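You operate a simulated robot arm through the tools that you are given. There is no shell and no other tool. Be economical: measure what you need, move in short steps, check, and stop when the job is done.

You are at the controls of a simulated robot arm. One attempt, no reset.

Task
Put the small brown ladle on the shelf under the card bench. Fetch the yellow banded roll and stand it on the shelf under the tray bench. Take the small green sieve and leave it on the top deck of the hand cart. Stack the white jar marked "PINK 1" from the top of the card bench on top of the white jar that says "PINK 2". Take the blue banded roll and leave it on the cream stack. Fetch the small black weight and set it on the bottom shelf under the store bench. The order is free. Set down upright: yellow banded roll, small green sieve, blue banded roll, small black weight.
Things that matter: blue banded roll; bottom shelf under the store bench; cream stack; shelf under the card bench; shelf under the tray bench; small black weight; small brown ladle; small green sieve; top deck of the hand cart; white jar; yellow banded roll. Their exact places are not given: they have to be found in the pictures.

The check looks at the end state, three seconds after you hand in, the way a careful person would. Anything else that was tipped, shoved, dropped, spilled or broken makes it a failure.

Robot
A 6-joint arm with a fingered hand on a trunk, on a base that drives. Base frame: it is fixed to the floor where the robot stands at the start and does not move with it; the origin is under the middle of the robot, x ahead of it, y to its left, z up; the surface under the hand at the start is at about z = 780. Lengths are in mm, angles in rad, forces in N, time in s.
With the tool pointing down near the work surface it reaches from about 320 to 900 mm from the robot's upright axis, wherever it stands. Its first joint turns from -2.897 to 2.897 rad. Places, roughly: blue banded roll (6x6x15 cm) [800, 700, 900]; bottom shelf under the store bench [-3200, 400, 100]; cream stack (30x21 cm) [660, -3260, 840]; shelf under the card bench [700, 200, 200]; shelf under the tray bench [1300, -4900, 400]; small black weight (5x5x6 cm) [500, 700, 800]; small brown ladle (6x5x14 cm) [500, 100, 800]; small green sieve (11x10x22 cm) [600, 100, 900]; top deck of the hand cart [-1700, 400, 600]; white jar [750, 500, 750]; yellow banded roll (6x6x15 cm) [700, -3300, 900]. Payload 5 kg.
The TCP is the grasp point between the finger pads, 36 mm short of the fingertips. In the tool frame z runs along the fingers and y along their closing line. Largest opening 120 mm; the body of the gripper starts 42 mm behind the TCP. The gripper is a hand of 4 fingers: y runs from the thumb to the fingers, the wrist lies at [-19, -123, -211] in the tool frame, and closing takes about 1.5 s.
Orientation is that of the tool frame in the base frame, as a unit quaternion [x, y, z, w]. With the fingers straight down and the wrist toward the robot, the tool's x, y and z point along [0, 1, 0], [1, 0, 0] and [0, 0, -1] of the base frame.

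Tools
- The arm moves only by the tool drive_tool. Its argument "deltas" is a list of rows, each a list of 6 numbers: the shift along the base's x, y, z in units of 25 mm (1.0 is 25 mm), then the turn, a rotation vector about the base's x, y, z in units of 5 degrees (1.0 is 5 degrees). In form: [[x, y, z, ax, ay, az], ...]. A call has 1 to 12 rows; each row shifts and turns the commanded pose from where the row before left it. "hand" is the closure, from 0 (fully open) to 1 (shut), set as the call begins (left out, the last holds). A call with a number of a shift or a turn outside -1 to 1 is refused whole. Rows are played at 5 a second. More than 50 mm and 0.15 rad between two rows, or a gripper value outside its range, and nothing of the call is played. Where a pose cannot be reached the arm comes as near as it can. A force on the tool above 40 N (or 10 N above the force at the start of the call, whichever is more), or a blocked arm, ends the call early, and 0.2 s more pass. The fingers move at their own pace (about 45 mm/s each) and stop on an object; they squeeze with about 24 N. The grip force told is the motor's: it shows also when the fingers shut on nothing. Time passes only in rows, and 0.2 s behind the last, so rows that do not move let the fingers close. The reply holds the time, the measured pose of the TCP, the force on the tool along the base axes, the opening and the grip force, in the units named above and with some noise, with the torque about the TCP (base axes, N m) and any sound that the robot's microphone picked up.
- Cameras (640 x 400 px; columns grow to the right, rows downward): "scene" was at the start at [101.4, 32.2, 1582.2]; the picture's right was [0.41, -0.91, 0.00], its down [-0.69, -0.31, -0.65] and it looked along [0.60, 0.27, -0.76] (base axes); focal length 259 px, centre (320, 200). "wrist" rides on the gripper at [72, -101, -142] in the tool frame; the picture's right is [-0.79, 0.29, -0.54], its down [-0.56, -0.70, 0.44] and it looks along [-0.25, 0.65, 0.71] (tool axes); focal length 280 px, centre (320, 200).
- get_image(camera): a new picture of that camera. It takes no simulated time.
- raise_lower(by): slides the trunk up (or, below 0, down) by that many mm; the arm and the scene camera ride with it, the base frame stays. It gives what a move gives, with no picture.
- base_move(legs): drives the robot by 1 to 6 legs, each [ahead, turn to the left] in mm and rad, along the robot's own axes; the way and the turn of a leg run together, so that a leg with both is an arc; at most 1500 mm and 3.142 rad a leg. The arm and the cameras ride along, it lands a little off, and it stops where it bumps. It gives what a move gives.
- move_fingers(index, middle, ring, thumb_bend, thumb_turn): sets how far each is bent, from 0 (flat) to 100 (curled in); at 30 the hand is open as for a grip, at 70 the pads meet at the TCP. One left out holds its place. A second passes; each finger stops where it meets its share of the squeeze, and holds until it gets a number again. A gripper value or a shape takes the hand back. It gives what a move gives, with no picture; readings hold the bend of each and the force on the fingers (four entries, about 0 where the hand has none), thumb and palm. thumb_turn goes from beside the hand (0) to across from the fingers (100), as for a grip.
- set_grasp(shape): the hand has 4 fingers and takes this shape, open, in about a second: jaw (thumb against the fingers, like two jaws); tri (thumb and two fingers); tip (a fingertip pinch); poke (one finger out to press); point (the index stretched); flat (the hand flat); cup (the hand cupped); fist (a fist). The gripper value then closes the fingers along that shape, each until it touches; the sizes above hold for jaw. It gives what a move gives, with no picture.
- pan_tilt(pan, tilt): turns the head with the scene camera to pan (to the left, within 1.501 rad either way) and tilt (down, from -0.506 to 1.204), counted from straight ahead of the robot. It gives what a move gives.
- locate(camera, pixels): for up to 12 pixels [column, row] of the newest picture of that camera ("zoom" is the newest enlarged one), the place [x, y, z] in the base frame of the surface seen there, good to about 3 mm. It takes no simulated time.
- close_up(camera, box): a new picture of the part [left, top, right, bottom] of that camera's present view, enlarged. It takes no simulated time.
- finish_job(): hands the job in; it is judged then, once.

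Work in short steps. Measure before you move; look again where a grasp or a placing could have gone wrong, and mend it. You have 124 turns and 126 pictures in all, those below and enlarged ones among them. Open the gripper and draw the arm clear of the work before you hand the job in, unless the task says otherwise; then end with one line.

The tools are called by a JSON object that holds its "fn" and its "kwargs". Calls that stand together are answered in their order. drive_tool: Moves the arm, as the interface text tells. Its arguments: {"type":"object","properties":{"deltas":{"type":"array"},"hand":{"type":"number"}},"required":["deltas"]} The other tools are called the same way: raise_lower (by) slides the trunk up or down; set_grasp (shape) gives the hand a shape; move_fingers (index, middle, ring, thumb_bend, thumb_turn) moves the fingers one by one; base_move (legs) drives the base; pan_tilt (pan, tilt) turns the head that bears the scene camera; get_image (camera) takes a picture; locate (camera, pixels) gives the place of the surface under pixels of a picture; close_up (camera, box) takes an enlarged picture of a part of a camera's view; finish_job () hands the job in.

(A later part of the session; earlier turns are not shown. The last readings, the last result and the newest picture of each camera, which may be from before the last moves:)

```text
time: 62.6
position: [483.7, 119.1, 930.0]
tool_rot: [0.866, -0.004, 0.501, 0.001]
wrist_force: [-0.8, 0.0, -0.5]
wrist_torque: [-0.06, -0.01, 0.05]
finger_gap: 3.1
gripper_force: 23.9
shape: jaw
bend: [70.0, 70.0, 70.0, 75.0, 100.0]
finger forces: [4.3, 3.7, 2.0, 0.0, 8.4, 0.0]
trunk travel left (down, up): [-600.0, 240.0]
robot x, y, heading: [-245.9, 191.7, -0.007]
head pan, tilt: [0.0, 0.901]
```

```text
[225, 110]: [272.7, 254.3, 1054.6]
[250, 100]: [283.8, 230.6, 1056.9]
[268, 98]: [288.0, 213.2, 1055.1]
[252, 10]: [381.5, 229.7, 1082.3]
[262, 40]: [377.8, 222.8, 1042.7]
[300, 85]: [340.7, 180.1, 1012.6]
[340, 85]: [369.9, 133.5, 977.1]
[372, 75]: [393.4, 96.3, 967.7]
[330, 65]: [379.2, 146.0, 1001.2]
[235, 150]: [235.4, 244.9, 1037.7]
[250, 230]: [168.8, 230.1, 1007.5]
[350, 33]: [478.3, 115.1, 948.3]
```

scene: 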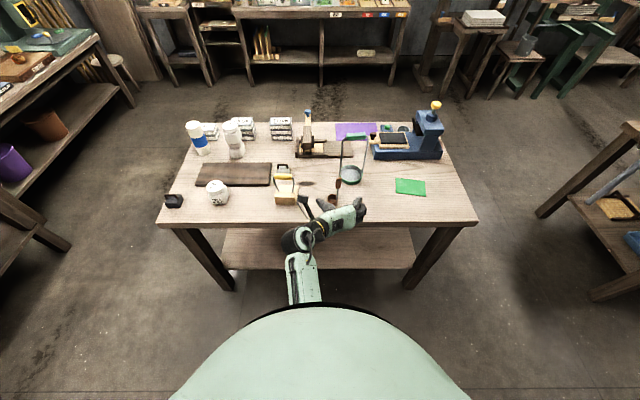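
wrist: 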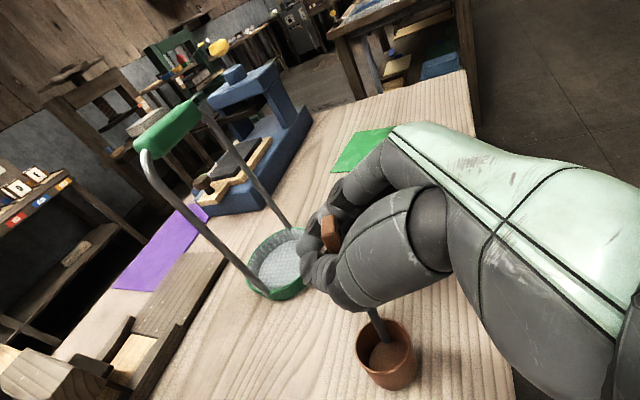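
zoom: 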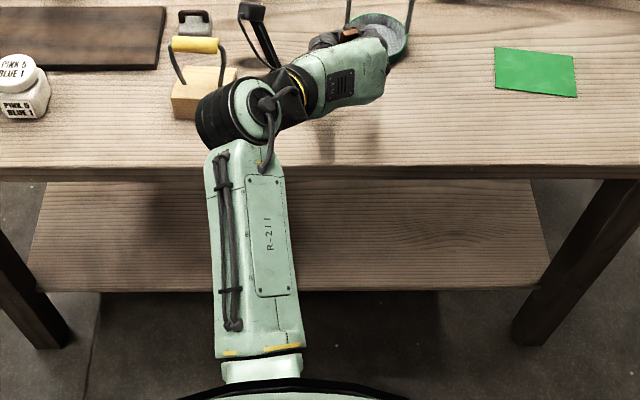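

All hand parts stay within +155 mm of TCP height, which fits under the bench. I lift a bit, back off 360 mm, lower the trunk 570 mm, and look.

{"fn": "drive_tool", "kwargs": {"deltas": [[0, 0, 0.4, 0, 0, 0], [0, 0, 0.4, 0, 0, 0], [0, 0, 0, 0, 0, 0]]}}

{"fn": "base_move", "kwargs": {"legs": [[-360, 0]]}}

{"fn": "raise_lower", "kwargs": {"by": -565}}

{"fn": "pan_tilt", "kwargs": {"pan": 0, "tilt": 0.6}}

{"fn": "get_image", "kwargs": {"camera": "scene"}}

{"fn": "get_image", "kwargs": {"camera": "wrist"}}

```text
time: 63.4
position: [483.0, 120.4, 949.7]
tool_rot: [0.866, -0.004, 0.501, 0.001]
wrist_force: [0.2, -0.7, -1.1]
wrist_torque: [-0.02, 0.02, -0.02]
finger_gap: 3.0
gripper_force: 24.1
shape: jaw
bend: [70.0, 70.0, 70.0, 75.0, 100.0]
finger forces: [4.3, 3.8, 2.1, 0.0, 8.3, 0.0]
trunk travel left (down, up): [-600.0, 240.0]
robot x, y, heading: [-245.6, 189.3, -0.003]
head pan, tilt: [0.0, 0.901]
```

```text
time: 65.9
position: [122.4, 123.8, 950.2]
tool_rot: [0.866, -0.003, 0.5, 0.001]
wrist_force: [-0.5, 0.2, -0.8]
wrist_torque: [-0.02, 0.02, 0.02]
finger_gap: 2.9
gripper_force: 24.3
shape: jaw
bend: [70.0, 70.0, 70.0, 75.0, 100.0]
finger forces: [4.3, 3.8, 2.0, 0.0, 8.3, 0.1]
trunk travel left (down, up): [-600.0, 240.0]
robot x, y, heading: [-606.1, 192.4, -0.006]
head pan, tilt: [0.0, 0.901]
```

```text
refused: -565 is not a number from -400 to 400
```

```text
time: 66.7
position: [121.8, 123.4, 948.3]
tool_rot: [0.866, -0.003, 0.5, 0.0]
wrist_force: [0.0, 0.3, -1.3]
wrist_torque: [-0.03, -0.02, -0.02]
finger_gap: 3.3
gripper_force: 23.8
shape: jaw
bend: [70.0, 70.0, 70.0, 75.0, 100.0]
finger forces: [4.3, 3.8, 2.1, 0.1, 8.3, 0.1]
trunk travel left (down, up): [-600.0, 240.0]
robot x, y, heading: [-607.3, 192.8, -0.007]
head pan, tilt: [0.0, 0.6]
```

```text
90 pictures are left
```

scene: 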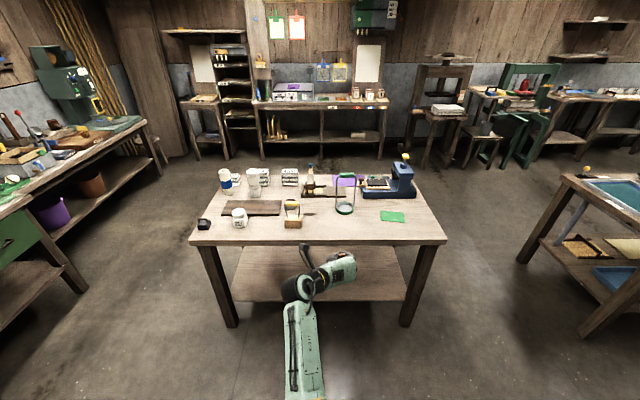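

```text
89 pictures are left
```

wrist: 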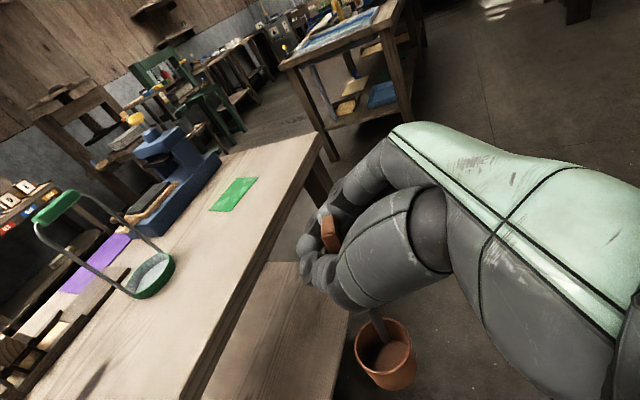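

The ladle still hangs firmly. I lower the trunk in two moves to about −568 mm.

{"fn": "raise_lower", "kwargs": {"by": -380}}

{"fn": "raise_lower", "kwargs": {"by": -188}}

{"fn": "pan_tilt", "kwargs": {"pan": 0, "tilt": 0.4}}

{"fn": "get_image", "kwargs": {"camera": "scene"}}

{"fn": "get_image", "kwargs": {"camera": "wrist"}}

```text
time: 70.3
position: [121.5, 122.7, 568.9]
tool_rot: [0.866, -0.003, 0.5, 0.001]
wrist_force: [0.7, -0.7, -0.1]
wrist_torque: [0.03, 0.0, 0.02]
finger_gap: 3.0
gripper_force: 24.4
shape: jaw
bend: [70.0, 70.0, 70.0, 75.0, 100.0]
finger forces: [4.4, 3.9, 2.1, 0.1, 8.1, 0.1]
trunk travel left (down, up): [-220.0, 620.0]
robot x, y, heading: [-605.4, 194.3, -0.007]
head pan, tilt: [0.0, 0.6]
```

```text
time: 72.4
position: [123.0, 122.7, 381.8]
tool_rot: [0.866, -0.004, 0.5, 0.001]
wrist_force: [-0.5, -0.4, -0.3]
wrist_torque: [-0.01, 0.0, -0.03]
finger_gap: 3.0
gripper_force: 23.9
shape: jaw
bend: [70.0, 70.0, 70.0, 75.0, 100.0]
finger forces: [4.3, 3.8, 2.2, 0.0, 8.3, 0.1]
trunk travel left (down, up): [-32.0, 808.0]
robot x, y, heading: [-608.2, 192.3, -0.003]
head pan, tilt: [0.0, 0.6]
```

```text
time: 73.1
position: [122.3, 123.5, 381.2]
tool_rot: [0.866, -0.004, 0.501, 0.001]
wrist_force: [0.1, -1.1, 0.0]
wrist_torque: [-0.03, 0.0, 0.0]
finger_gap: 2.9
gripper_force: 23.5
shape: jaw
bend: [70.0, 70.0, 70.0, 75.0, 100.0]
finger forces: [4.3, 3.8, 2.3, 0.0, 8.3, 0.0]
trunk travel left (down, up): [-32.0, 808.0]
robot x, y, heading: [-604.8, 194.2, -0.004]
head pan, tilt: [0.0, 0.4]
```

```text
88 pictures are left
```

scene: 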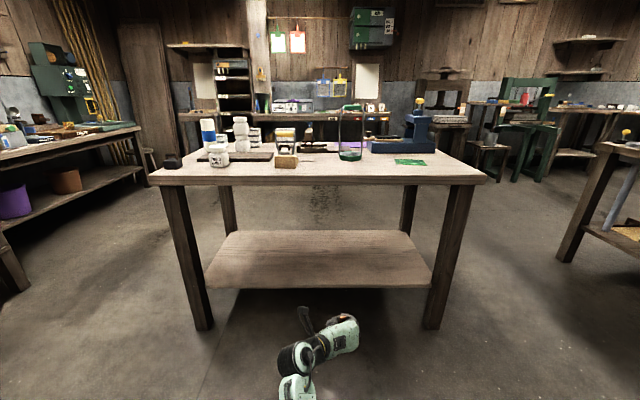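

```text
87 pictures are left
```

wrist: 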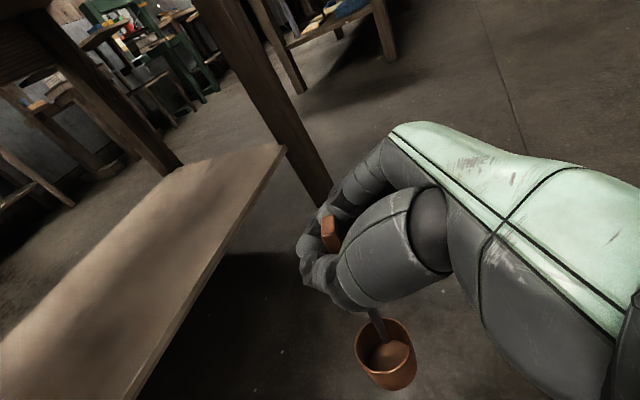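

The shelf is clear. I drive forward 438 mm with the ladle about 22 mm above shelf height, then check.

{"fn": "base_move", "kwargs": {"legs": [[438, 0]]}}

{"fn": "get_image", "kwargs": {"camera": "wrist"}}

```text
time: 76.0
position: [553.0, 115.0, 381.6]
tool_rot: [0.866, -0.006, 0.5, 0.003]
wrist_force: [0.3, 0.2, -0.9]
wrist_torque: [-0.03, -0.01, -0.04]
finger_gap: 3.0
gripper_force: 24.1
shape: jaw
bend: [70.0, 70.0, 70.0, 75.0, 100.0]
finger forces: [4.3, 3.9, 2.3, 0.0, 8.4, 0.0]
trunk travel left (down, up): [-32.0, 808.0]
robot x, y, heading: [-173.0, 188.7, -0.013]
head pan, tilt: [0.0, 0.4]
```

```text
86 pictures are left
```

wrist: 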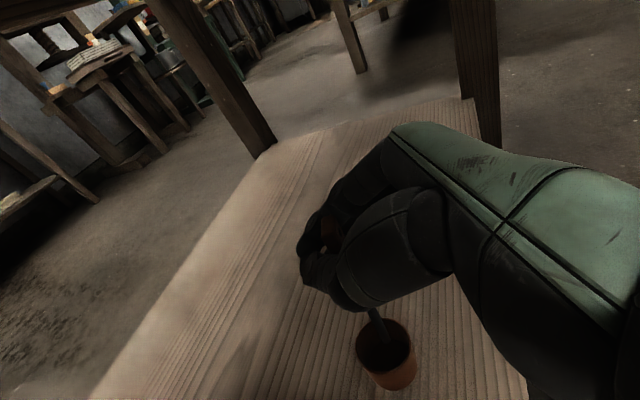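

The cup (385,355) is over the shelf. I lower 18 mm, then creep.

{"fn": "drive_tool", "kwargs": {"deltas": [[0, 0, -0.3, 0, 0, 0], [0, 0, -0.3, 0, 0, 0], [0, 0, -0.12, 0, 0, 0], [0, 0, 0, 0, 0, 0]]}}

{"fn": "drive_tool", "kwargs": {"deltas": [[0, 0, -0.06, 0, 0, 0], [0, 0, -0.06, 0, 0, 0], [0, 0, 0, 0, 0, 0]]}}

{"fn": "close_up", "kwargs": {"camera": "wrist", "box": [280, 200, 480, 400]}}

```text
time: 77.0
position: [552.3, 115.1, 364.0]
tool_rot: [0.866, -0.006, 0.5, 0.003]
wrist_force: [0.1, 0.0, -1.8]
wrist_torque: [-0.01, 0.01, -0.04]
finger_gap: 3.1
gripper_force: 23.9
shape: jaw
bend: [70.0, 70.0, 70.0, 75.0, 100.0]
finger forces: [4.3, 3.7, 2.3, 0.1, 8.3, 0.0]
trunk travel left (down, up): [-32.0, 808.0]
robot x, y, heading: [-176.2, 186.1, -0.009]
head pan, tilt: [0.0, 0.4]
```

```text
time: 77.8
position: [552.5, 114.5, 360.4]
tool_rot: [0.866, -0.005, 0.501, 0.002]
wrist_force: [0.1, 0.0, -1.2]
wrist_torque: [0.03, -0.01, 0.03]
finger_gap: 3.0
gripper_force: 24.2
shape: jaw
bend: [70.0, 70.0, 70.0, 75.0, 100.0]
finger forces: [4.4, 3.7, 2.2, 0.0, 8.4, 0.0]
trunk travel left (down, up): [-32.0, 808.0]
robot x, y, heading: [-177.2, 187.7, -0.014]
head pan, tilt: [0.0, 0.4]
```

```text
2.00 times, centred on (380, 300) of wrist
```

zoom: 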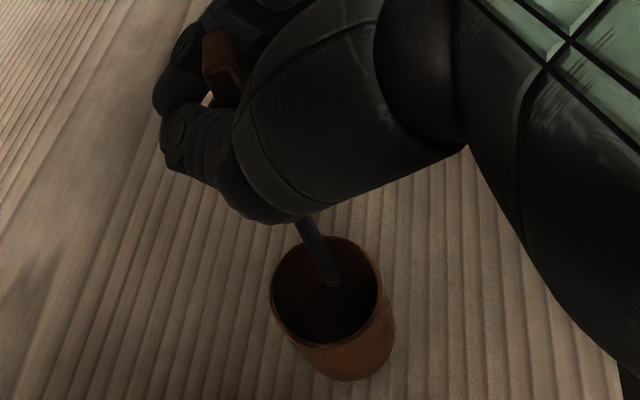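

Still hanging (−1.2 N). I creep lower another 3 mm.

{"fn": "drive_tool", "kwargs": {"deltas": [[0, 0, -0.06, 0, 0, 0], [0, 0, -0.06, 0, 0, 0], [0, 0, 0, 0, 0, 0]]}}

```text
time: 78.6
position: [552.6, 115.3, 358.5]
tool_rot: [0.866, -0.006, 0.499, 0.003]
wrist_force: [0.1, -0.7, -0.4]
wrist_torque: [0.0, -0.03, 0.01]
finger_gap: 3.2
gripper_force: 24.1
shape: jaw
bend: [70.0, 70.0, 70.0, 75.0, 100.0]
finger forces: [4.3, 3.8, 2.2, 0.2, 8.3, 0.0]
trunk travel left (down, up): [-32.0, 808.0]
robot x, y, heading: [-173.4, 189.3, -0.009]
head pan, tilt: [0.0, 0.4]
```

One more small step to make sure it rests.

{"fn": "drive_tool", "kwargs": {"deltas": [[0, 0, -0.05, 0, 0, 0], [0, 0, -0.03, 0, 0, 0], [0, 0, 0, 0, 0, 0], [0, 0, 0, 0, 0, 0]]}}

```text
time: 79.6
position: [553.2, 115.7, 356.1]
tool_rot: [0.866, -0.005, 0.501, 0.003]
wrist_force: [0.8, -2.1, 7.5]
wrist_torque: [-0.09, -0.03, -0.03]
finger_gap: 3.0
gripper_force: 23.8
shape: jaw
bend: [70.0, 70.0, 70.0, 75.0, 100.0]
finger forces: [3.4, 3.2, 1.9, 0.0, 6.8, 0.0]
trunk travel left (down, up): [-32.0, 808.0]
robot x, y, heading: [-177.5, 194.3, -0.012]
head pan, tilt: [0.0, 0.4]
```

Contact (7.5 N). I relieve 1.5 mm and then open the hand.

{"fn": "drive_tool", "kwargs": {"deltas": [[0, 0, 0.05, 0, 0, 0], [0, 0, 0, 0, 0, 0]]}}

{"fn": "drive_tool", "kwargs": {"deltas": [[0, 0, 0, 0, 0, 0], [0, 0, 0, 0, 0, 0], [0, 0, 0, 0, 0, 0], [0, 0, 0, 0, 0, 0], [0, 0, 0, 0, 0, 0], [0, 0, 0, 0, 0, 0], [0, 0, 0, 0, 0, 0], [0, 0, 0, 0, 0, 0], [0, 0, 0, 0, 0, 0]], "hand": 0}}

{"fn": "get_image", "kwargs": {"camera": "wrist"}}

```text
time: 80.2
position: [552.0, 114.5, 355.4]
tool_rot: [0.866, -0.006, 0.499, 0.002]
wrist_force: [0.2, -0.6, 0.7]
wrist_torque: [0.02, 0.02, 0.03]
finger_gap: 2.5
gripper_force: 24.3
shape: jaw
bend: [70.0, 71.0, 70.0, 75.0, 100.0]
finger forces: [0.1, 0.0, 0.0, 0.0, 0.1, 0.0]
trunk travel left (down, up): [-32.0, 808.0]
robot x, y, heading: [-173.9, 190.5, -0.011]
head pan, tilt: [0.0, 0.4]
```

```text
time: 82.2
position: [551.8, 115.6, 356.9]
tool_rot: [0.866, -0.005, 0.5, 0.002]
wrist_force: [0.9, 0.0, -0.2]
wrist_torque: [0.04, -0.03, 0.01]
finger_gap: 119.4
gripper_force: 0.0
shape: jaw
bend: [30.0, 30.0, 30.0, 30.0, 98.0]
finger forces: [0.0, 0.0, 0.1, 0.0, 0.0, 0.0]
trunk travel left (down, up): [-32.0, 808.0]
robot x, y, heading: [-173.4, 190.3, -0.008]
head pan, tilt: [0.0, 0.4]
```

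```text
84 pictures are left
```

wrist: 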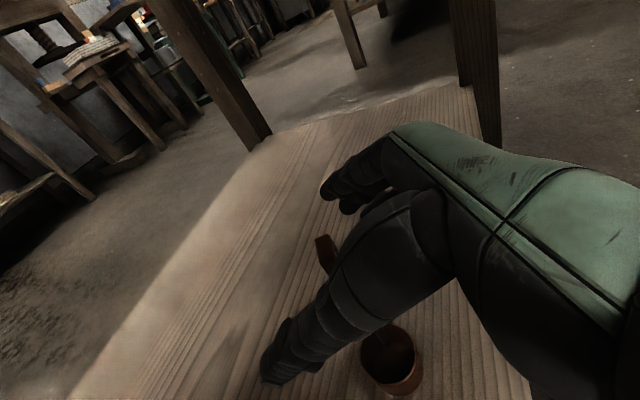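

The ladle stands on its own between the open fingers. I back the base out and look at it.

{"fn": "base_move", "kwargs": {"legs": [[-440, 0]]}}

{"fn": "get_image", "kwargs": {"camera": "scene"}}

{"fn": "raise_lower", "kwargs": {"by": 368}}

{"fn": "raise_lower", "kwargs": {"by": 200}}

```text
time: 85.1
position: [114.1, 117.9, 355.4]
tool_rot: [0.866, -0.008, 0.5, 0.003]
wrist_force: [-0.1, 0.8, -0.5]
wrist_torque: [0.02, -0.03, 0.02]
finger_gap: 119.7
gripper_force: 0.1
shape: jaw
bend: [30.0, 30.0, 30.0, 30.0, 98.0]
finger forces: [0.1, 0.1, 0.0, 0.0, 0.0, 0.0]
trunk travel left (down, up): [-32.0, 808.0]
robot x, y, heading: [-611.7, 193.3, -0.014]
head pan, tilt: [0.0, 0.4]
```

```text
83 pictures are left
```

scene: 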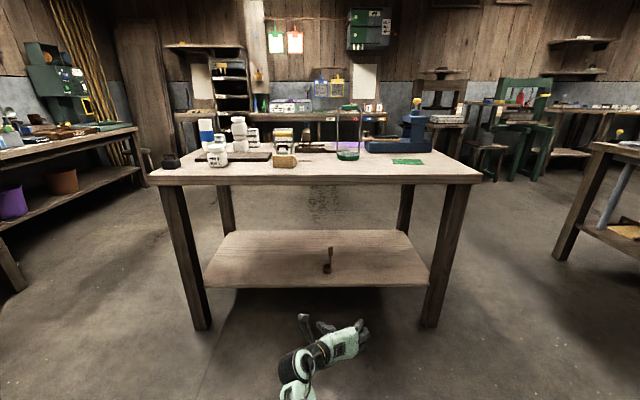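

```text
time: 88.6
position: [114.2, 118.0, 724.3]
tool_rot: [0.866, -0.008, 0.499, 0.003]
wrist_force: [0.0, -0.5, 0.3]
wrist_torque: [-0.02, 0.03, 0.04]
finger_gap: 119.6
gripper_force: 0.1
shape: jaw
bend: [30.0, 30.0, 30.0, 30.0, 98.0]
finger forces: [0.0, 0.0, 0.0, 0.1, 0.1, 0.0]
trunk travel left (down, up): [-400.0, 440.0]
robot x, y, heading: [-610.4, 193.0, -0.013]
head pan, tilt: [0.0, 0.4]
```

```text
time: 90.8
position: [113.8, 118.4, 923.2]
tool_rot: [0.866, -0.008, 0.5, 0.003]
wrist_force: [0.1, 0.1, 0.1]
wrist_torque: [0.01, -0.01, 0.0]
finger_gap: 119.6
gripper_force: 0.1
shape: jaw
bend: [30.0, 30.0, 30.0, 30.0, 98.0]
finger forces: [0.0, 0.0, 0.0, 0.0, 0.0, 0.0]
trunk travel left (down, up): [-600.0, 240.0]
robot x, y, heading: [-613.9, 199.8, -0.019]
head pan, tilt: [0.0, 0.4]
```

The ladle stands on the shelf at (327,262). Next the sieve: I turn the hand back to point down, with the closing line about 15° off x to match its handle bar.

{"fn": "drive_tool", "kwargs": {"deltas": [[0, 0, 0, 0, 1, 0], [0, 0, 0, 0, 1, 0], [0, 0, 0, 0, 1, 0], [0, 0, 0, 0, 1, 0], [0, 0, 0, 0, 1, 0], [0, 0, 0, 0, 1, 0], [0, 0, 0, 0, 1, 0], [0, 0, 0, 0, 1, 0], [0, 0, 0, 0, 1, 0], [0, 0, 0, 0, 1, 0], [0, 0, 0, 0, 1, 0], [0, 0, 0, 0, 1, 0]]}}

{"fn": "drive_tool", "kwargs": {"deltas": [[0, 0, 0, 0, 0, 1], [0, 0, 0, 0, 0, 1], [0, 0, 0, 0, 0, 1], [0, 0, 0, 0, 0, 1], [0, 0, 0, 0, 0, 1], [0, 0, 0, 0, 0, 1], [0, 0, 0, 0, 0, 1], [0, 0, 0, 0, 0, 1], [0, 0, 0, 0, 0, 1], [0, 0, 0, 0, 0, 1], [0, 0, 0, 0, 0, 1]]}}

{"fn": "drive_tool", "kwargs": {"deltas": [[0, 0, 0, 0, 0, 1], [0, 0, 0, 0, 0, 1], [0, 0, 0, 0, 0, 1], [0, 0, 0, 0, 0, 1], [0, 0, 0, 0, 0, 1], [0, 0, 0, 0, 0, 1], [0, 0, 0, 0, 0, 1], [0, 0, 0, 0, 0, 1], [0, 0, 0, 0, 0, 1], [0, 0, 0, 0, 0, 1]]}}

{"fn": "raise_lower", "kwargs": {"by": 230}}

{"fn": "base_move", "kwargs": {"legs": [[350, 0]]}}

{"fn": "pan_tilt", "kwargs": {"pan": -0.2, "tilt": 0.9}}

{"fn": "get_image", "kwargs": {"camera": "scene"}}

```text
time: 93.4
position: [115.2, 118.1, 923.2]
tool_rot: [1.0, -0.004, -0.002, 0.006]
wrist_force: [-0.3, -0.3, 0.0]
wrist_torque: [0.03, 0.01, 0.03]
finger_gap: 119.7
gripper_force: 0.1
shape: jaw
bend: [30.0, 30.0, 30.0, 30.0, 98.0]
finger forces: [0.0, 0.1, 0.1, 0.0, 0.1, 0.0]
trunk travel left (down, up): [-600.0, 240.0]
robot x, y, heading: [-612.5, 196.7, -0.016]
head pan, tilt: [0.0, 0.4]
```

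```text
time: 95.8
position: [114.0, 117.5, 924.0]
tool_rot: [0.889, 0.458, 0.002, 0.006]
wrist_force: [0.2, -0.3, 0.5]
wrist_torque: [0.03, 0.01, 0.04]
finger_gap: 119.6
gripper_force: 0.1
shape: jaw
bend: [30.0, 30.0, 30.0, 30.0, 98.0]
finger forces: [0.1, 0.0, 0.1, 0.0, 0.0, 0.0]
trunk travel left (down, up): [-600.0, 240.0]
robot x, y, heading: [-613.4, 196.5, -0.013]
head pan, tilt: [0.0, 0.4]
```

```text
time: 98.0
position: [113.4, 116.7, 924.3]
tool_rot: [0.612, 0.791, 0.004, 0.003]
wrist_force: [-0.5, -0.6, -0.6]
wrist_torque: [0.02, 0.0, 0.03]
finger_gap: 119.5
gripper_force: 0.1
shape: jaw
bend: [30.0, 30.0, 30.0, 30.0, 98.0]
finger forces: [0.0, 0.0, 0.1, 0.0, 0.1, 0.0]
trunk travel left (down, up): [-600.0, 240.0]
robot x, y, heading: [-613.3, 194.7, -0.016]
head pan, tilt: [0.0, 0.4]
```

```text
time: 100.4
position: [114.8, 117.6, 1154.3]
tool_rot: [0.612, 0.791, 0.005, 0.004]
wrist_force: [-0.4, 0.4, 0.4]
wrist_torque: [-0.04, 0.02, 0.02]
finger_gap: 119.8
gripper_force: 0.1
shape: jaw
bend: [30.0, 30.0, 30.0, 30.0, 98.0]
finger forces: [0.0, 0.1, 0.0, 0.0, 0.0, 0.0]
trunk travel left (down, up): [-830.0, 10.0]
robot x, y, heading: [-610.3, 192.3, -0.017]
head pan, tilt: [0.0, 0.4]
```

```text
time: 102.9
position: [468.9, 117.2, 1155.2]
tool_rot: [0.612, 0.791, 0.005, 0.004]
wrist_force: [0.1, -0.5, 0.5]
wrist_torque: [-0.02, -0.01, 0.0]
finger_gap: 119.6
gripper_force: 0.0
shape: jaw
bend: [30.0, 30.0, 30.0, 30.0, 98.0]
finger forces: [0.0, 0.0, 0.0, 0.1, 0.1, 0.1]
trunk travel left (down, up): [-830.0, 10.0]
robot x, y, heading: [-257.4, 192.5, -0.005]
head pan, tilt: [0.0, 0.4]
```

```text
time: 103.8
position: [467.9, 116.0, 1154.4]
tool_rot: [0.611, 0.791, 0.005, 0.004]
wrist_force: [1.0, 0.3, 0.6]
wrist_torque: [0.0, 0.01, -0.02]
finger_gap: 119.5
gripper_force: 0.1
shape: jaw
bend: [30.0, 30.0, 30.0, 30.0, 98.0]
finger forces: [0.0, 0.0, 0.0, 0.1, 0.0, 0.0]
trunk travel left (down, up): [-830.0, 10.0]
robot x, y, heading: [-257.2, 190.5, -0.013]
head pan, tilt: [-0.201, 0.901]
```

```text
82 pictures are left
```

scene: 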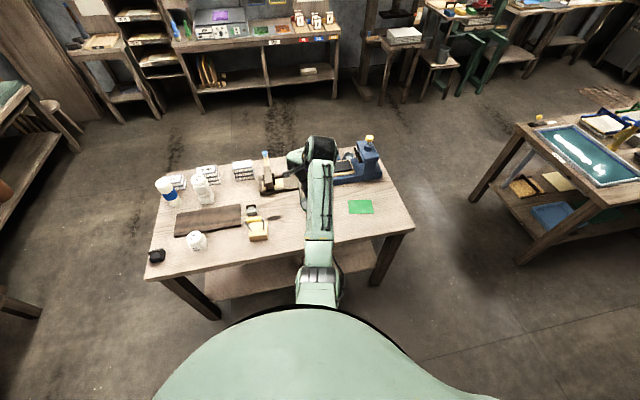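

The arm hides the sieve here. I drive 120 mm forward, shift the arm to above the bar at roughly (612,54), and view it with the wrist camera.

{"fn": "base_move", "kwargs": {"legs": [[120, 0]]}}

{"fn": "drive_tool", "kwargs": {"deltas": [[0, -0.8, 0, 0, 0, 0], [0, -0.8, 0, 0, 0, 0], [0, -0.8, 0, 0, 0, 0], [0, 0, 0, 0, 0, 0]]}}

{"fn": "get_image", "kwargs": {"camera": "wrist"}}

```text
time: 105.1
position: [587.8, 114.0, 1155.3]
tool_rot: [0.611, 0.791, 0.006, 0.004]
wrist_force: [0.9, 0.7, -0.1]
wrist_torque: [0.01, -0.02, 0.0]
finger_gap: 119.5
gripper_force: 0.1
shape: jaw
bend: [30.0, 30.0, 30.0, 30.0, 98.0]
finger forces: [0.1, 0.0, 0.0, 0.0, 0.1, 0.1]
trunk travel left (down, up): [-830.0, 10.0]
robot x, y, heading: [-142.1, 192.7, -0.013]
head pan, tilt: [-0.201, 0.901]
```

```text
time: 106.1
position: [587.1, 54.3, 1155.0]
tool_rot: [0.612, 0.791, 0.004, 0.004]
wrist_force: [-0.1, 0.6, 0.3]
wrist_torque: [-0.02, -0.01, 0.03]
finger_gap: 119.5
gripper_force: 0.1
shape: jaw
bend: [30.0, 30.0, 30.0, 30.0, 98.0]
finger forces: [0.1, 0.0, 0.0, 0.0, 0.1, 0.0]
trunk travel left (down, up): [-830.0, 10.0]
robot x, y, heading: [-137.8, 185.9, -0.011]
head pan, tilt: [-0.201, 0.901]
```

```text
81 pictures are left
```

wrist: 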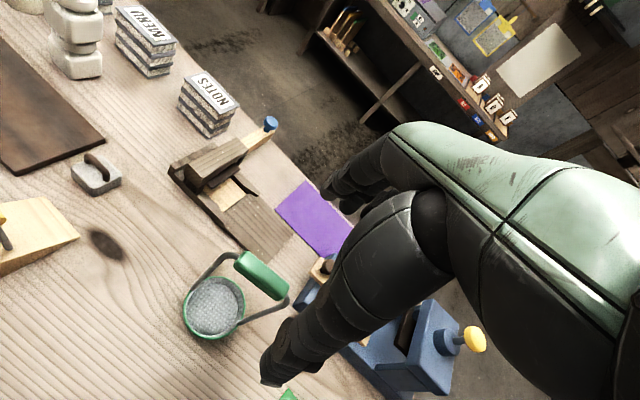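

The bar shows from (240,258) to (282,294). I measure it.

{"fn": "locate", "kwargs": {"camera": "wrist", "pixels": [[243, 263], [262, 275], [280, 291], [258, 268], [262, 283], [240, 255], [285, 288], [215, 305], [215, 258], [262, 318]]}}

```text
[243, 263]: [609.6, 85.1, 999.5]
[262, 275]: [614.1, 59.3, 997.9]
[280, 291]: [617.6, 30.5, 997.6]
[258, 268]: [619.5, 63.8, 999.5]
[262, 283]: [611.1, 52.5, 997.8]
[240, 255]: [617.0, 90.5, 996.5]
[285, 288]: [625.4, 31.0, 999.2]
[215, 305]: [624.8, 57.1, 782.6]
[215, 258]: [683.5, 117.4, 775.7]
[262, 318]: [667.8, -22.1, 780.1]
```

The bar centre is about (617,58,989), skewed 8°. I correct yaw by −6°, centre above and descend to z≈987.

{"fn": "drive_tool", "kwargs": {"deltas": [[0.6, 0.08, -0.6, 0, 0, -0.6], [0.6, 0.08, -1, 0, 0, -0.6], [0, 0, -1, 0, 0, 0], [0, 0, -1, 0, 0, 0], [0, 0, -1, 0, 0, 0], [0, 0, -1, 0, 0, 0], [0, 0, -1, 0, 0, 0], [0, 0, -0.12, 0, 0, 0], [0, 0, 0, 0, 0, 0]]}}

{"fn": "get_image", "kwargs": {"camera": "wrist"}}

```text
time: 108.1
position: [618.9, 59.0, 987.9]
tool_rot: [0.652, 0.758, 0.005, 0.004]
wrist_force: [0.1, 0.2, -0.1]
wrist_torque: [-0.02, -0.01, -0.01]
finger_gap: 119.7
gripper_force: 0.0
shape: jaw
bend: [30.0, 30.0, 30.0, 30.0, 98.0]
finger forces: [0.0, 0.0, 0.1, 0.0, 0.1, 0.1]
trunk travel left (down, up): [-830.0, 10.0]
robot x, y, heading: [-135.2, 190.2, -0.012]
head pan, tilt: [-0.201, 0.901]
```

```text
80 pictures are left
```

wrist: 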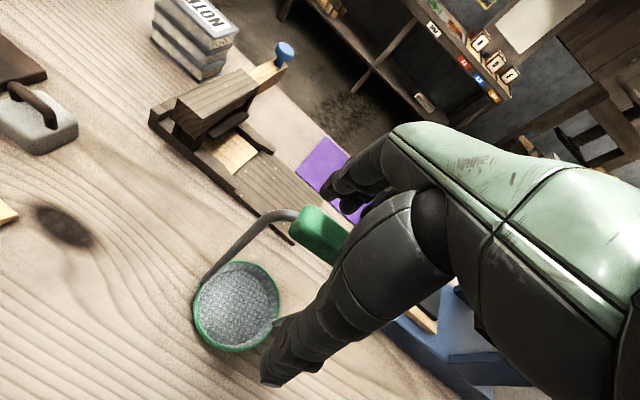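

The bar is between thumb and fingers at (320,235). I close the hand.

{"fn": "drive_tool", "kwargs": {"deltas": [[0, 0, 0, 0, 0, 0], [0, 0, 0, 0, 0, 0], [0, 0, 0, 0, 0, 0], [0, 0, 0, 0, 0, 0], [0, 0, 0, 0, 0, 0], [0, 0, 0, 0, 0, 0], [0, 0, 0, 0, 0, 0], [0, 0, 0, 0, 0, 0], [0, 0, 0, 0, 0, 0], [0, 0, 0, 0, 0, 0]], "hand": 1}}

{"fn": "drive_tool", "kwargs": {"deltas": [[0, 0, 0.4, 0, 0, 0], [0, 0, 0.4, 0, 0, 0], [0, 0, 0.4, 0, 0, 0], [0, 0, 0, 0, 0, 0], [0, 0, 0, 0, 0, 0]]}}

{"fn": "get_image", "kwargs": {"camera": "wrist"}}

```text
time: 110.3
position: [618.6, 58.5, 987.8]
tool_rot: [0.651, 0.759, 0.005, 0.004]
wrist_force: [0.1, 0.0, -0.7]
wrist_torque: [0.03, -0.03, 0.02]
finger_gap: 4.4
gripper_force: 23.7
shape: jaw
bend: [72.0, 70.0, 70.0, 75.0, 100.0]
finger forces: [8.7, 0.8, 0.5, 0.1, 16.4, 0.1]
trunk travel left (down, up): [-830.0, 10.0]
robot x, y, heading: [-137.8, 191.2, -0.01]
head pan, tilt: [-0.201, 0.901]
```

```text
time: 111.5
position: [619.0, 58.1, 1016.6]
tool_rot: [0.651, 0.759, 0.004, 0.004]
wrist_force: [-0.7, 0.5, -1.6]
wrist_torque: [0.0, -0.03, 0.0]
finger_gap: 5.0
gripper_force: 23.5
shape: jaw
bend: [72.0, 70.0, 70.0, 76.0, 100.0]
finger forces: [8.7, 0.9, 0.7, 0.0, 15.7, 0.1]
trunk travel left (down, up): [-830.0, 10.0]
robot x, y, heading: [-139.0, 189.5, -0.011]
head pan, tilt: [-0.201, 0.901]
```

```text
79 pictures are left
```

wrist: 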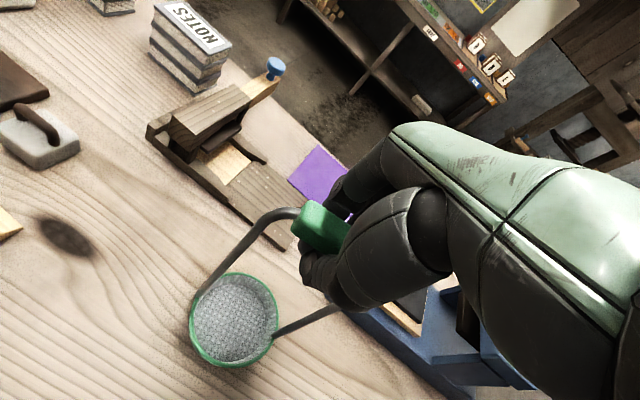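

The sieve hangs securely. I raise it well clear, back away, and turn left toward the cart.

{"fn": "drive_tool", "kwargs": {"deltas": [[0, 0, 1, 0, 0, 0], [0, 0, 1, 0, 0, 0], [0, 0, 1, 0, 0, 0], [0, 0, 1, 0, 0, 0], [0, 0, 0, 0, 0, 0]]}}

{"fn": "base_move", "kwargs": {"legs": [[-350, 0], [0, 1.571], [0, 1.571]]}}

{"fn": "pan_tilt", "kwargs": {"pan": 0, "tilt": 0.6}}

{"fn": "get_image", "kwargs": {"camera": "scene"}}

```text
time: 112.7
position: [618.8, 60.3, 1117.2]
tool_rot: [0.651, 0.759, 0.005, 0.004]
wrist_force: [-0.5, -0.7, -2.0]
wrist_torque: [0.04, 0.01, 0.01]
finger_gap: 4.9
gripper_force: 24.0
shape: jaw
bend: [72.0, 70.0, 70.0, 76.0, 100.0]
finger forces: [8.2, 0.9, 0.6, 0.1, 15.5, 0.0]
trunk travel left (down, up): [-830.0, 10.0]
robot x, y, heading: [-134.2, 188.7, -0.01]
head pan, tilt: [-0.201, 0.901]
```

```text
time: 124.2
position: [-1241.8, 347.1, 1116.0]
tool_rot: [0.748, -0.664, -0.005, 0.004]
wrist_force: [-0.1, -0.1, -2.0]
wrist_torque: [-0.01, -0.02, 0.0]
finger_gap: 4.8
gripper_force: 24.0
shape: jaw
bend: [72.0, 70.0, 70.0, 76.0, 100.0]
finger forces: [6.6, 0.3, 1.2, 0.0, 14.6, 0.0]
trunk travel left (down, up): [-830.0, 10.0]
robot x, y, heading: [-487.4, 192.4, 3.094]
head pan, tilt: [-0.201, 0.901]
```

```text
time: 125.0
position: [-1241.6, 346.2, 1116.4]
tool_rot: [0.748, -0.663, -0.004, 0.005]
wrist_force: [0.5, -0.2, -1.7]
wrist_torque: [0.0, 0.02, -0.02]
finger_gap: 4.6
gripper_force: 24.4
shape: jaw
bend: [72.0, 70.0, 70.0, 76.0, 100.0]
finger forces: [6.5, 0.2, 1.0, 0.1, 14.6, 0.1]
trunk travel left (down, up): [-830.0, 10.0]
robot x, y, heading: [-486.8, 192.4, 3.104]
head pan, tilt: [0.0, 0.6]
```

```text
78 pictures are left
```

scene: 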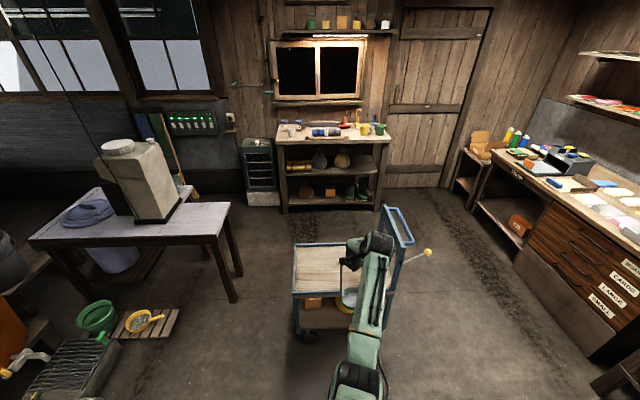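

The hand cart is ahead with its top deck around (320,268); the store bench is beyond at (335,160). I measure the deck and the bench shelves.

{"fn": "locate", "kwargs": {"camera": "scene", "pixels": [[300, 250], [340, 248], [300, 285], [335, 282], [320, 268], [297, 292], [355, 300], [390, 250], [350, 278], [330, 197], [330, 202], [330, 170]]}}

{"fn": "close_up", "kwargs": {"camera": "scene", "box": [270, 190, 450, 350]}}

{"fn": "close_up", "kwargs": {"camera": "scene", "box": [240, 100, 420, 220]}}

```text
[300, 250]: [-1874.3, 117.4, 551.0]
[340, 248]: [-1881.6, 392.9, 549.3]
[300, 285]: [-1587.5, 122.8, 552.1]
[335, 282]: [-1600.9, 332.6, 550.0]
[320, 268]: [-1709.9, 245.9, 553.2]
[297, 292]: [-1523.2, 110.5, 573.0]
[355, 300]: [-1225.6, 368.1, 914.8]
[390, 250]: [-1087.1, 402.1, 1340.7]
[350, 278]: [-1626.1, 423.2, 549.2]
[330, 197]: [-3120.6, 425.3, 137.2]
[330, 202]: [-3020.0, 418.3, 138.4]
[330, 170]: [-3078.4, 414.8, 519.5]
```

```text
2.50 times, centred on (360, 270) of scene
```

zoom: 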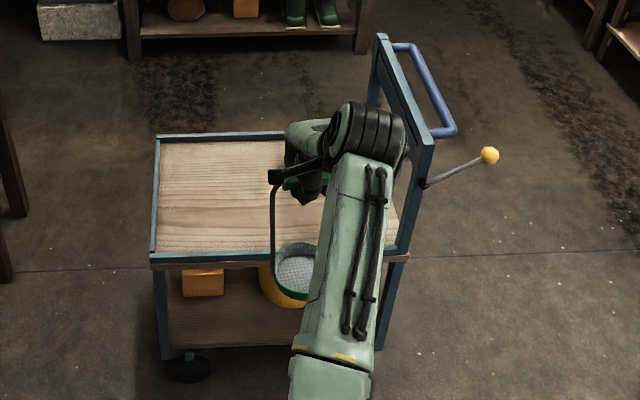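

```text
3.33 times, centred on (330, 160) of scene
```

zoom: 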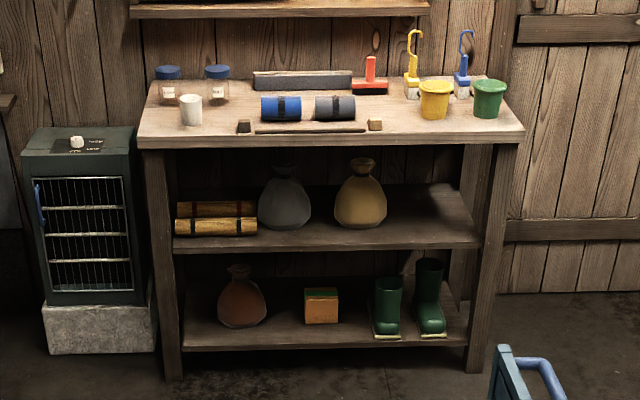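

The deck is at z≈551, spanning about x −1880…−1530 and y 110…670; its middle near (−1700,370) is free. I drive forward 455 mm so the sieve is above it.

{"fn": "base_move", "kwargs": {"legs": [[455, 0]]}}

{"fn": "raise_lower", "kwargs": {"by": -310}}

{"fn": "get_image", "kwargs": {"camera": "wrist"}}

{"fn": "pan_tilt", "kwargs": {"pan": -0.2, "tilt": 0.8}}

{"fn": "get_image", "kwargs": {"camera": "scene"}}

```text
time: 127.9
position: [-1693.1, 365.3, 1116.8]
tool_rot: [0.748, -0.663, -0.004, 0.004]
wrist_force: [-0.1, 0.0, -1.4]
wrist_torque: [-0.02, 0.05, -0.04]
finger_gap: 4.5
gripper_force: 24.0
shape: jaw
bend: [72.0, 70.0, 70.0, 76.0, 100.0]
finger forces: [6.4, 0.3, 1.0, 0.1, 14.5, 0.0]
trunk travel left (down, up): [-830.0, 10.0]
robot x, y, heading: [-942.8, 210.0, 3.098]
head pan, tilt: [0.0, 0.6]
```

```text
time: 131.0
position: [-1692.4, 367.9, 807.0]
tool_rot: [0.748, -0.663, -0.004, 0.004]
wrist_force: [-1.0, 0.4, -2.2]
wrist_torque: [0.03, -0.02, 0.01]
finger_gap: 4.6
gripper_force: 24.3
shape: jaw
bend: [72.0, 70.0, 70.0, 76.0, 100.0]
finger forces: [6.3, 0.3, 0.9, 0.0, 14.5, 0.0]
trunk travel left (down, up): [-520.0, 320.0]
robot x, y, heading: [-941.8, 211.2, 3.098]
head pan, tilt: [0.0, 0.6]
```

```text
75 pictures are left
```

wrist: 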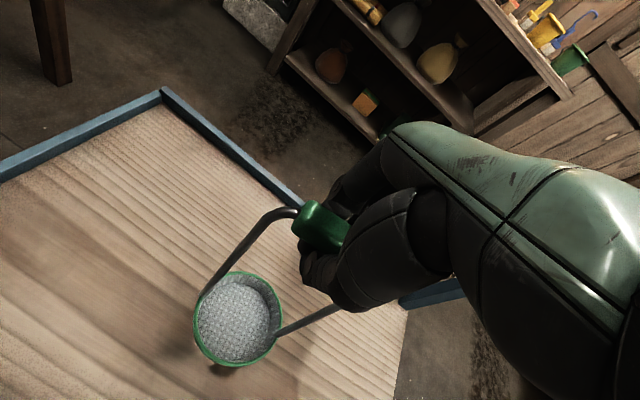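

```text
time: 131.7
position: [-1691.8, 365.8, 806.1]
tool_rot: [0.748, -0.664, -0.004, 0.004]
wrist_force: [0.6, 0.2, -1.4]
wrist_torque: [-0.02, 0.04, 0.02]
finger_gap: 4.5
gripper_force: 23.9
shape: jaw
bend: [72.0, 70.0, 70.0, 76.0, 100.0]
finger forces: [6.4, 0.3, 1.0, 0.0, 14.5, 0.0]
trunk travel left (down, up): [-520.0, 320.0]
robot x, y, heading: [-939.1, 213.7, 3.102]
head pan, tilt: [-0.201, 0.799]
```

```text
74 pictures are left
```

scene: 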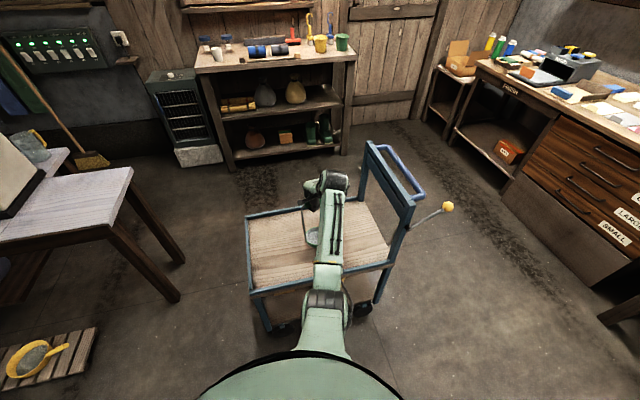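

Sieve bottom is about 48 mm above the deck, well inside the rim. I lower 40 mm and then creep.

{"fn": "drive_tool", "kwargs": {"deltas": [[0, 0, -0.5, 0, 0, 0], [0, 0, -0.5, 0, 0, 0], [0, 0, -0.4, 0, 0, 0], [0, 0, -0.2, 0, 0, 0], [0, 0, 0, 0, 0, 0]]}}

{"fn": "drive_tool", "kwargs": {"deltas": [[0, 0, -0.08, 0, 0, 0], [0, 0, -0.08, 0, 0, 0], [0, 0, -0.08, 0, 0, 0], [0, 0, 0, 0, 0, 0]]}}

{"fn": "close_up", "kwargs": {"camera": "wrist", "box": [160, 180, 420, 400]}}

```text
time: 132.9
position: [-1691.9, 367.2, 766.2]
tool_rot: [0.749, -0.663, -0.004, 0.005]
wrist_force: [-0.4, 0.1, -1.5]
wrist_torque: [-0.02, 0.01, -0.01]
finger_gap: 4.6
gripper_force: 24.2
shape: jaw
bend: [72.0, 70.0, 70.0, 76.0, 100.0]
finger forces: [6.1, 0.4, 1.0, 0.0, 14.6, 0.1]
trunk travel left (down, up): [-520.0, 320.0]
robot x, y, heading: [-941.3, 216.5, 3.101]
head pan, tilt: [-0.201, 0.799]
```

```text
time: 133.9
position: [-1693.0, 366.1, 760.0]
tool_rot: [0.749, -0.662, -0.004, 0.005]
wrist_force: [0.3, -0.1, -1.5]
wrist_torque: [-0.05, -0.01, -0.01]
finger_gap: 4.6
gripper_force: 23.9
shape: jaw
bend: [72.0, 70.0, 70.0, 76.0, 100.0]
finger forces: [6.3, 0.3, 1.0, 0.0, 14.5, 0.1]
trunk travel left (down, up): [-520.0, 320.0]
robot x, y, heading: [-941.0, 214.1, 3.101]
head pan, tilt: [-0.201, 0.799]
```

```text
1.82 times, centred on (290, 290) of wrist
```

zoom: 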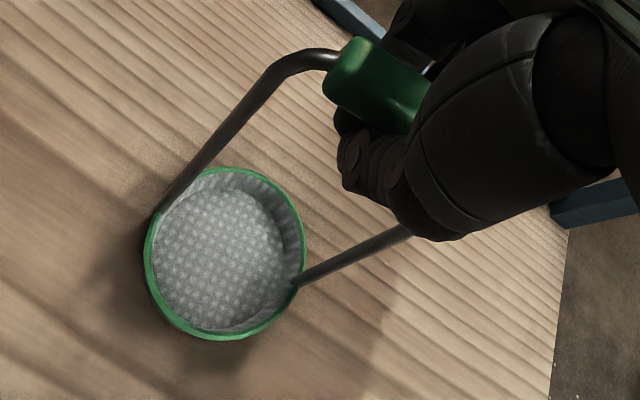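

Not yet resting. I creep a few more millimetres.

{"fn": "drive_tool", "kwargs": {"deltas": [[0, 0, -0.08, 0, 0, 0], [0, 0, -0.08, 0, 0, 0], [0, 0, 0, 0, 0, 0]]}}

{"fn": "drive_tool", "kwargs": {"deltas": [[0, 0, -0.08, 0, 0, 0], [0, 0, 0, 0, 0, 0]]}}

```text
time: 134.7
position: [-1692.5, 365.9, 758.2]
tool_rot: [0.748, -0.664, -0.004, 0.004]
wrist_force: [-0.6, 0.8, 0.9]
wrist_torque: [0.0, 0.05, 0.02]
finger_gap: 4.9
gripper_force: 23.8
shape: jaw
bend: [72.0, 70.0, 70.0, 76.0, 100.0]
finger forces: [5.0, 0.0, 0.7, 0.0, 14.1, 0.1]
trunk travel left (down, up): [-520.0, 320.0]
robot x, y, heading: [-940.1, 210.2, 3.097]
head pan, tilt: [-0.201, 0.799]
```

```text
time: 135.3
position: [-1693.3, 366.7, 755.5]
tool_rot: [0.747, -0.664, -0.005, 0.005]
wrist_force: [0.3, -0.3, 1.7]
wrist_torque: [0.03, 0.01, 0.0]
finger_gap: 4.6
gripper_force: 23.8
shape: jaw
bend: [72.0, 70.0, 70.0, 76.0, 100.0]
finger forces: [1.9, 0.0, 0.4, 0.0, 1.9, 0.1]
trunk travel left (down, up): [-520.0, 320.0]
robot x, y, heading: [-940.4, 212.6, 3.102]
head pan, tilt: [-0.201, 0.799]
```

The sieve rests (positive force, grip unloaded). I open the hand and look.

{"fn": "drive_tool", "kwargs": {"deltas": [[0, 0, 0, 0, 0, 0], [0, 0, 0, 0, 0, 0], [0, 0, 0, 0, 0, 0], [0, 0, 0, 0, 0, 0], [0, 0, 0, 0, 0, 0], [0, 0, 0, 0, 0, 0], [0, 0, 0, 0, 0, 0], [0, 0, 0, 0, 0, 0], [0, 0, 0, 0, 0, 0]], "hand": 0}}

{"fn": "get_image", "kwargs": {"camera": "wrist"}}

{"fn": "raise_lower", "kwargs": {"by": 310}}

{"fn": "get_image", "kwargs": {"camera": "wrist"}}

```text
time: 137.3
position: [-1693.3, 366.2, 754.1]
tool_rot: [0.749, -0.663, -0.004, 0.005]
wrist_force: [-0.6, 0.4, 0.3]
wrist_torque: [-0.03, -0.01, 0.01]
finger_gap: 119.6
gripper_force: 0.1
shape: jaw
bend: [30.0, 30.0, 30.0, 30.0, 98.0]
finger forces: [0.0, 0.0, 0.0, 0.1, 0.1, 0.0]
trunk travel left (down, up): [-520.0, 320.0]
robot x, y, heading: [-941.6, 214.0, 3.097]
head pan, tilt: [-0.201, 0.799]
```

```text
72 pictures are left
```

wrist: 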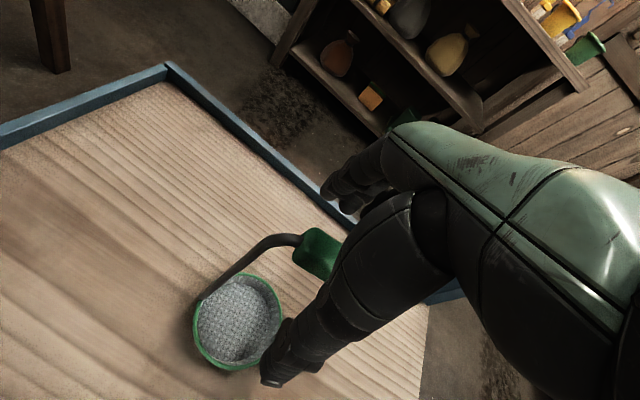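

```text
time: 140.4
position: [-1693.0, 366.1, 1065.3]
tool_rot: [0.749, -0.663, -0.004, 0.005]
wrist_force: [0.5, 0.4, 0.2]
wrist_torque: [0.02, 0.0, 0.0]
finger_gap: 119.4
gripper_force: 0.1
shape: jaw
bend: [30.0, 30.0, 30.0, 30.0, 98.0]
finger forces: [0.0, 0.1, 0.0, 0.0, 0.1, 0.0]
trunk travel left (down, up): [-830.0, 10.0]
robot x, y, heading: [-939.9, 211.3, 3.101]
head pan, tilt: [-0.201, 0.799]
```

```text
71 pictures are left
```

wrist: 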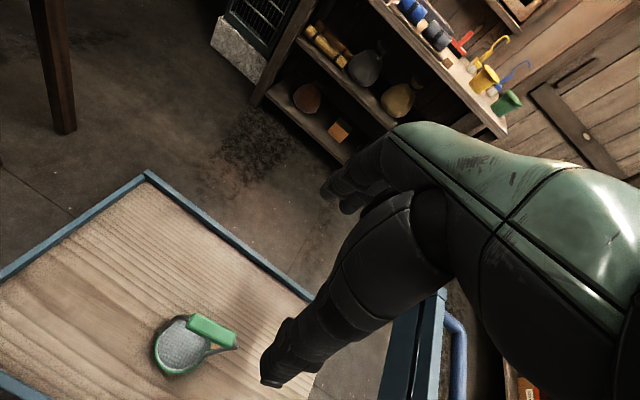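

The sieve stands on the deck. Before leaving I measure where the forearm's end joint sits relative to the TCP in this top-down pose, for the low-shelf placing later.

{"fn": "pan_tilt", "kwargs": {"pan": -0.2, "tilt": 0.75}}

{"fn": "close_up", "kwargs": {"camera": "scene", "box": [240, 120, 440, 280]}}

{"fn": "locate", "kwargs": {"camera": "zoom", "pixels": [[260, 130], [300, 120], [320, 150], [300, 190], [290, 260], [280, 330], [240, 150], [225, 180], [250, 110], [330, 120]]}}

```text
time: 141.0
position: [-1692.4, 367.4, 1065.1]
tool_rot: [0.748, -0.663, -0.004, 0.005]
wrist_force: [0.8, 0.9, -0.4]
wrist_torque: [-0.01, 0.02, 0.03]
finger_gap: 119.5
gripper_force: 0.0
shape: jaw
bend: [30.0, 30.0, 30.0, 30.0, 98.0]
finger forces: [0.0, 0.1, 0.0, 0.0, 0.1, 0.0]
trunk travel left (down, up): [-830.0, 10.0]
robot x, y, heading: [-940.5, 213.9, 3.094]
head pan, tilt: [-0.201, 0.75]
```

```text
2.50 times, centred on (340, 200) of scene
```

zoom: 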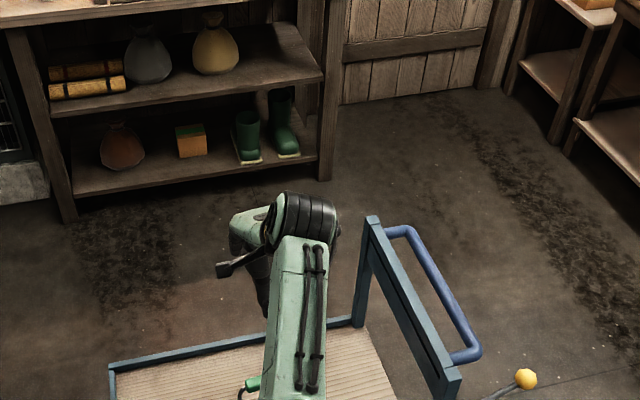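

```text
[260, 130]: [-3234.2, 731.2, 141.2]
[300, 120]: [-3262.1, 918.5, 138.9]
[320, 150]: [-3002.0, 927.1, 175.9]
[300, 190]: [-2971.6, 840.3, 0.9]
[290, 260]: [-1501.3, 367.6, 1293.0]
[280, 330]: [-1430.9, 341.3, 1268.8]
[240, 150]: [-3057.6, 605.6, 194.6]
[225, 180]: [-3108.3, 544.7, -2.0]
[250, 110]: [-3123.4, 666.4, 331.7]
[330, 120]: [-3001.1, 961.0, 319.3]
```

The wrist joint stays within about +290 mm above and ~130 mm behind the TCP, so it will fit below the upper shelf. I measure the free floor of the store bench's bottom shelf around zoom (155–225,165).

{"fn": "locate", "kwargs": {"camera": "zoom", "pixels": [[155, 165], [150, 180], [190, 172], [215, 165], [215, 140], [176, 145], [190, 157], [207, 150], [142, 160], [120, 165], [238, 163], [290, 152]]}}

{"fn": "close_up", "kwargs": {"camera": "scene", "box": [240, 120, 340, 200]}}

```text
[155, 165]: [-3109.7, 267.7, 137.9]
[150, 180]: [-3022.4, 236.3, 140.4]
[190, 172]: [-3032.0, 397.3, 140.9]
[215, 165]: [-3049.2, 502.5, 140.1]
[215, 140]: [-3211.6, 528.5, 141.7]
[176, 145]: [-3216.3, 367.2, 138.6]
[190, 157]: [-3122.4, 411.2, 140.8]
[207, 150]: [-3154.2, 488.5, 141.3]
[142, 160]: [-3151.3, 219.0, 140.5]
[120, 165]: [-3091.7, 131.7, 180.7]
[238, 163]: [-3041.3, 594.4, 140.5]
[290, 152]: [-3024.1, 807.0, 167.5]
```

```text
5.00 times, centred on (290, 160) of scene
```

zoom: 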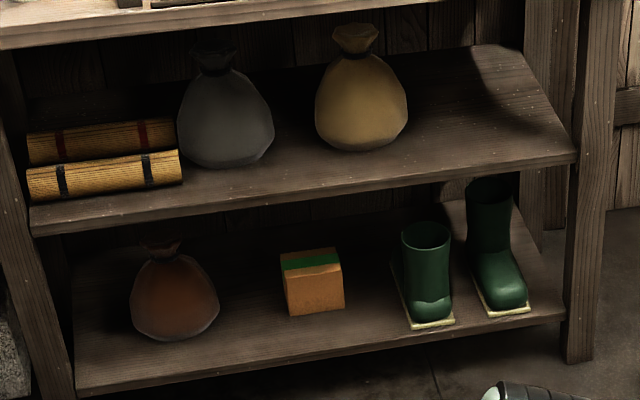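

The shelf floor is z≈140 with a free spot near (−3085,300). Now I drive back to the card bench to fetch the black weight.

{"fn": "base_move", "kwargs": {"legs": [[-500, 0], [0, -2.015], [514, 0], [0, -1.085]]}}

{"fn": "pan_tilt", "kwargs": {"pan": 0.1, "tilt": 0.95}}

{"fn": "get_image", "kwargs": {"camera": "scene"}}

{"fn": "get_image", "kwargs": {"camera": "wrist"}}

```text
time: 156.0
position: [548.8, 526.6, 1065.2]
tool_rot: [0.645, 0.764, 0.004, 0.004]
wrist_force: [0.3, 0.8, 0.5]
wrist_torque: [-0.01, 0.01, -0.01]
finger_gap: 119.7
gripper_force: 0.1
shape: jaw
bend: [30.0, 30.0, 30.0, 30.0, 98.0]
finger forces: [0.0, 0.1, 0.0, 0.0, 0.0, 0.1]
trunk travel left (down, up): [-830.0, 10.0]
robot x, y, heading: [-208.9, 647.1, 0.007]
head pan, tilt: [-0.201, 0.75]
```

```text
time: 156.8
position: [549.7, 525.2, 1065.5]
tool_rot: [0.646, 0.764, 0.004, 0.004]
wrist_force: [-0.5, -0.6, 0.1]
wrist_torque: [0.02, 0.0, 0.01]
finger_gap: 119.6
gripper_force: 0.0
shape: jaw
bend: [30.0, 30.0, 30.0, 30.0, 98.0]
finger forces: [0.0, 0.0, 0.1, 0.0, 0.1, 0.1]
trunk travel left (down, up): [-830.0, 10.0]
robot x, y, heading: [-209.6, 642.7, 0.0]
head pan, tilt: [0.099, 0.949]
```

```text
68 pictures are left
```

scene: 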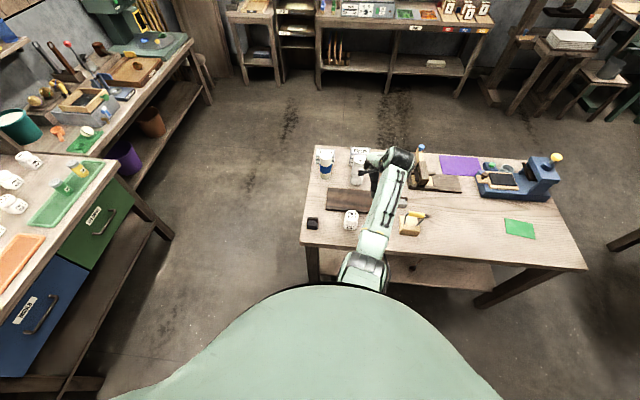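

```text
67 pictures are left
```

wrist: 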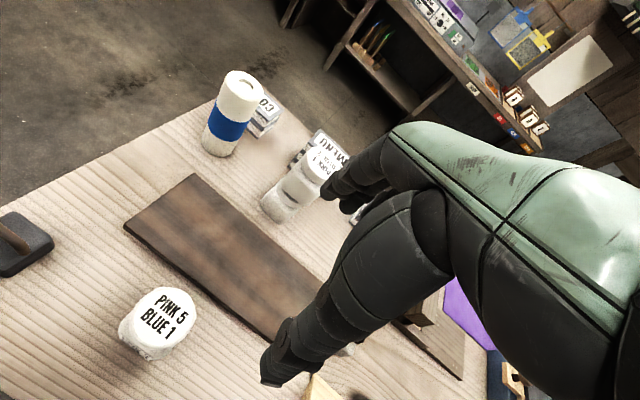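

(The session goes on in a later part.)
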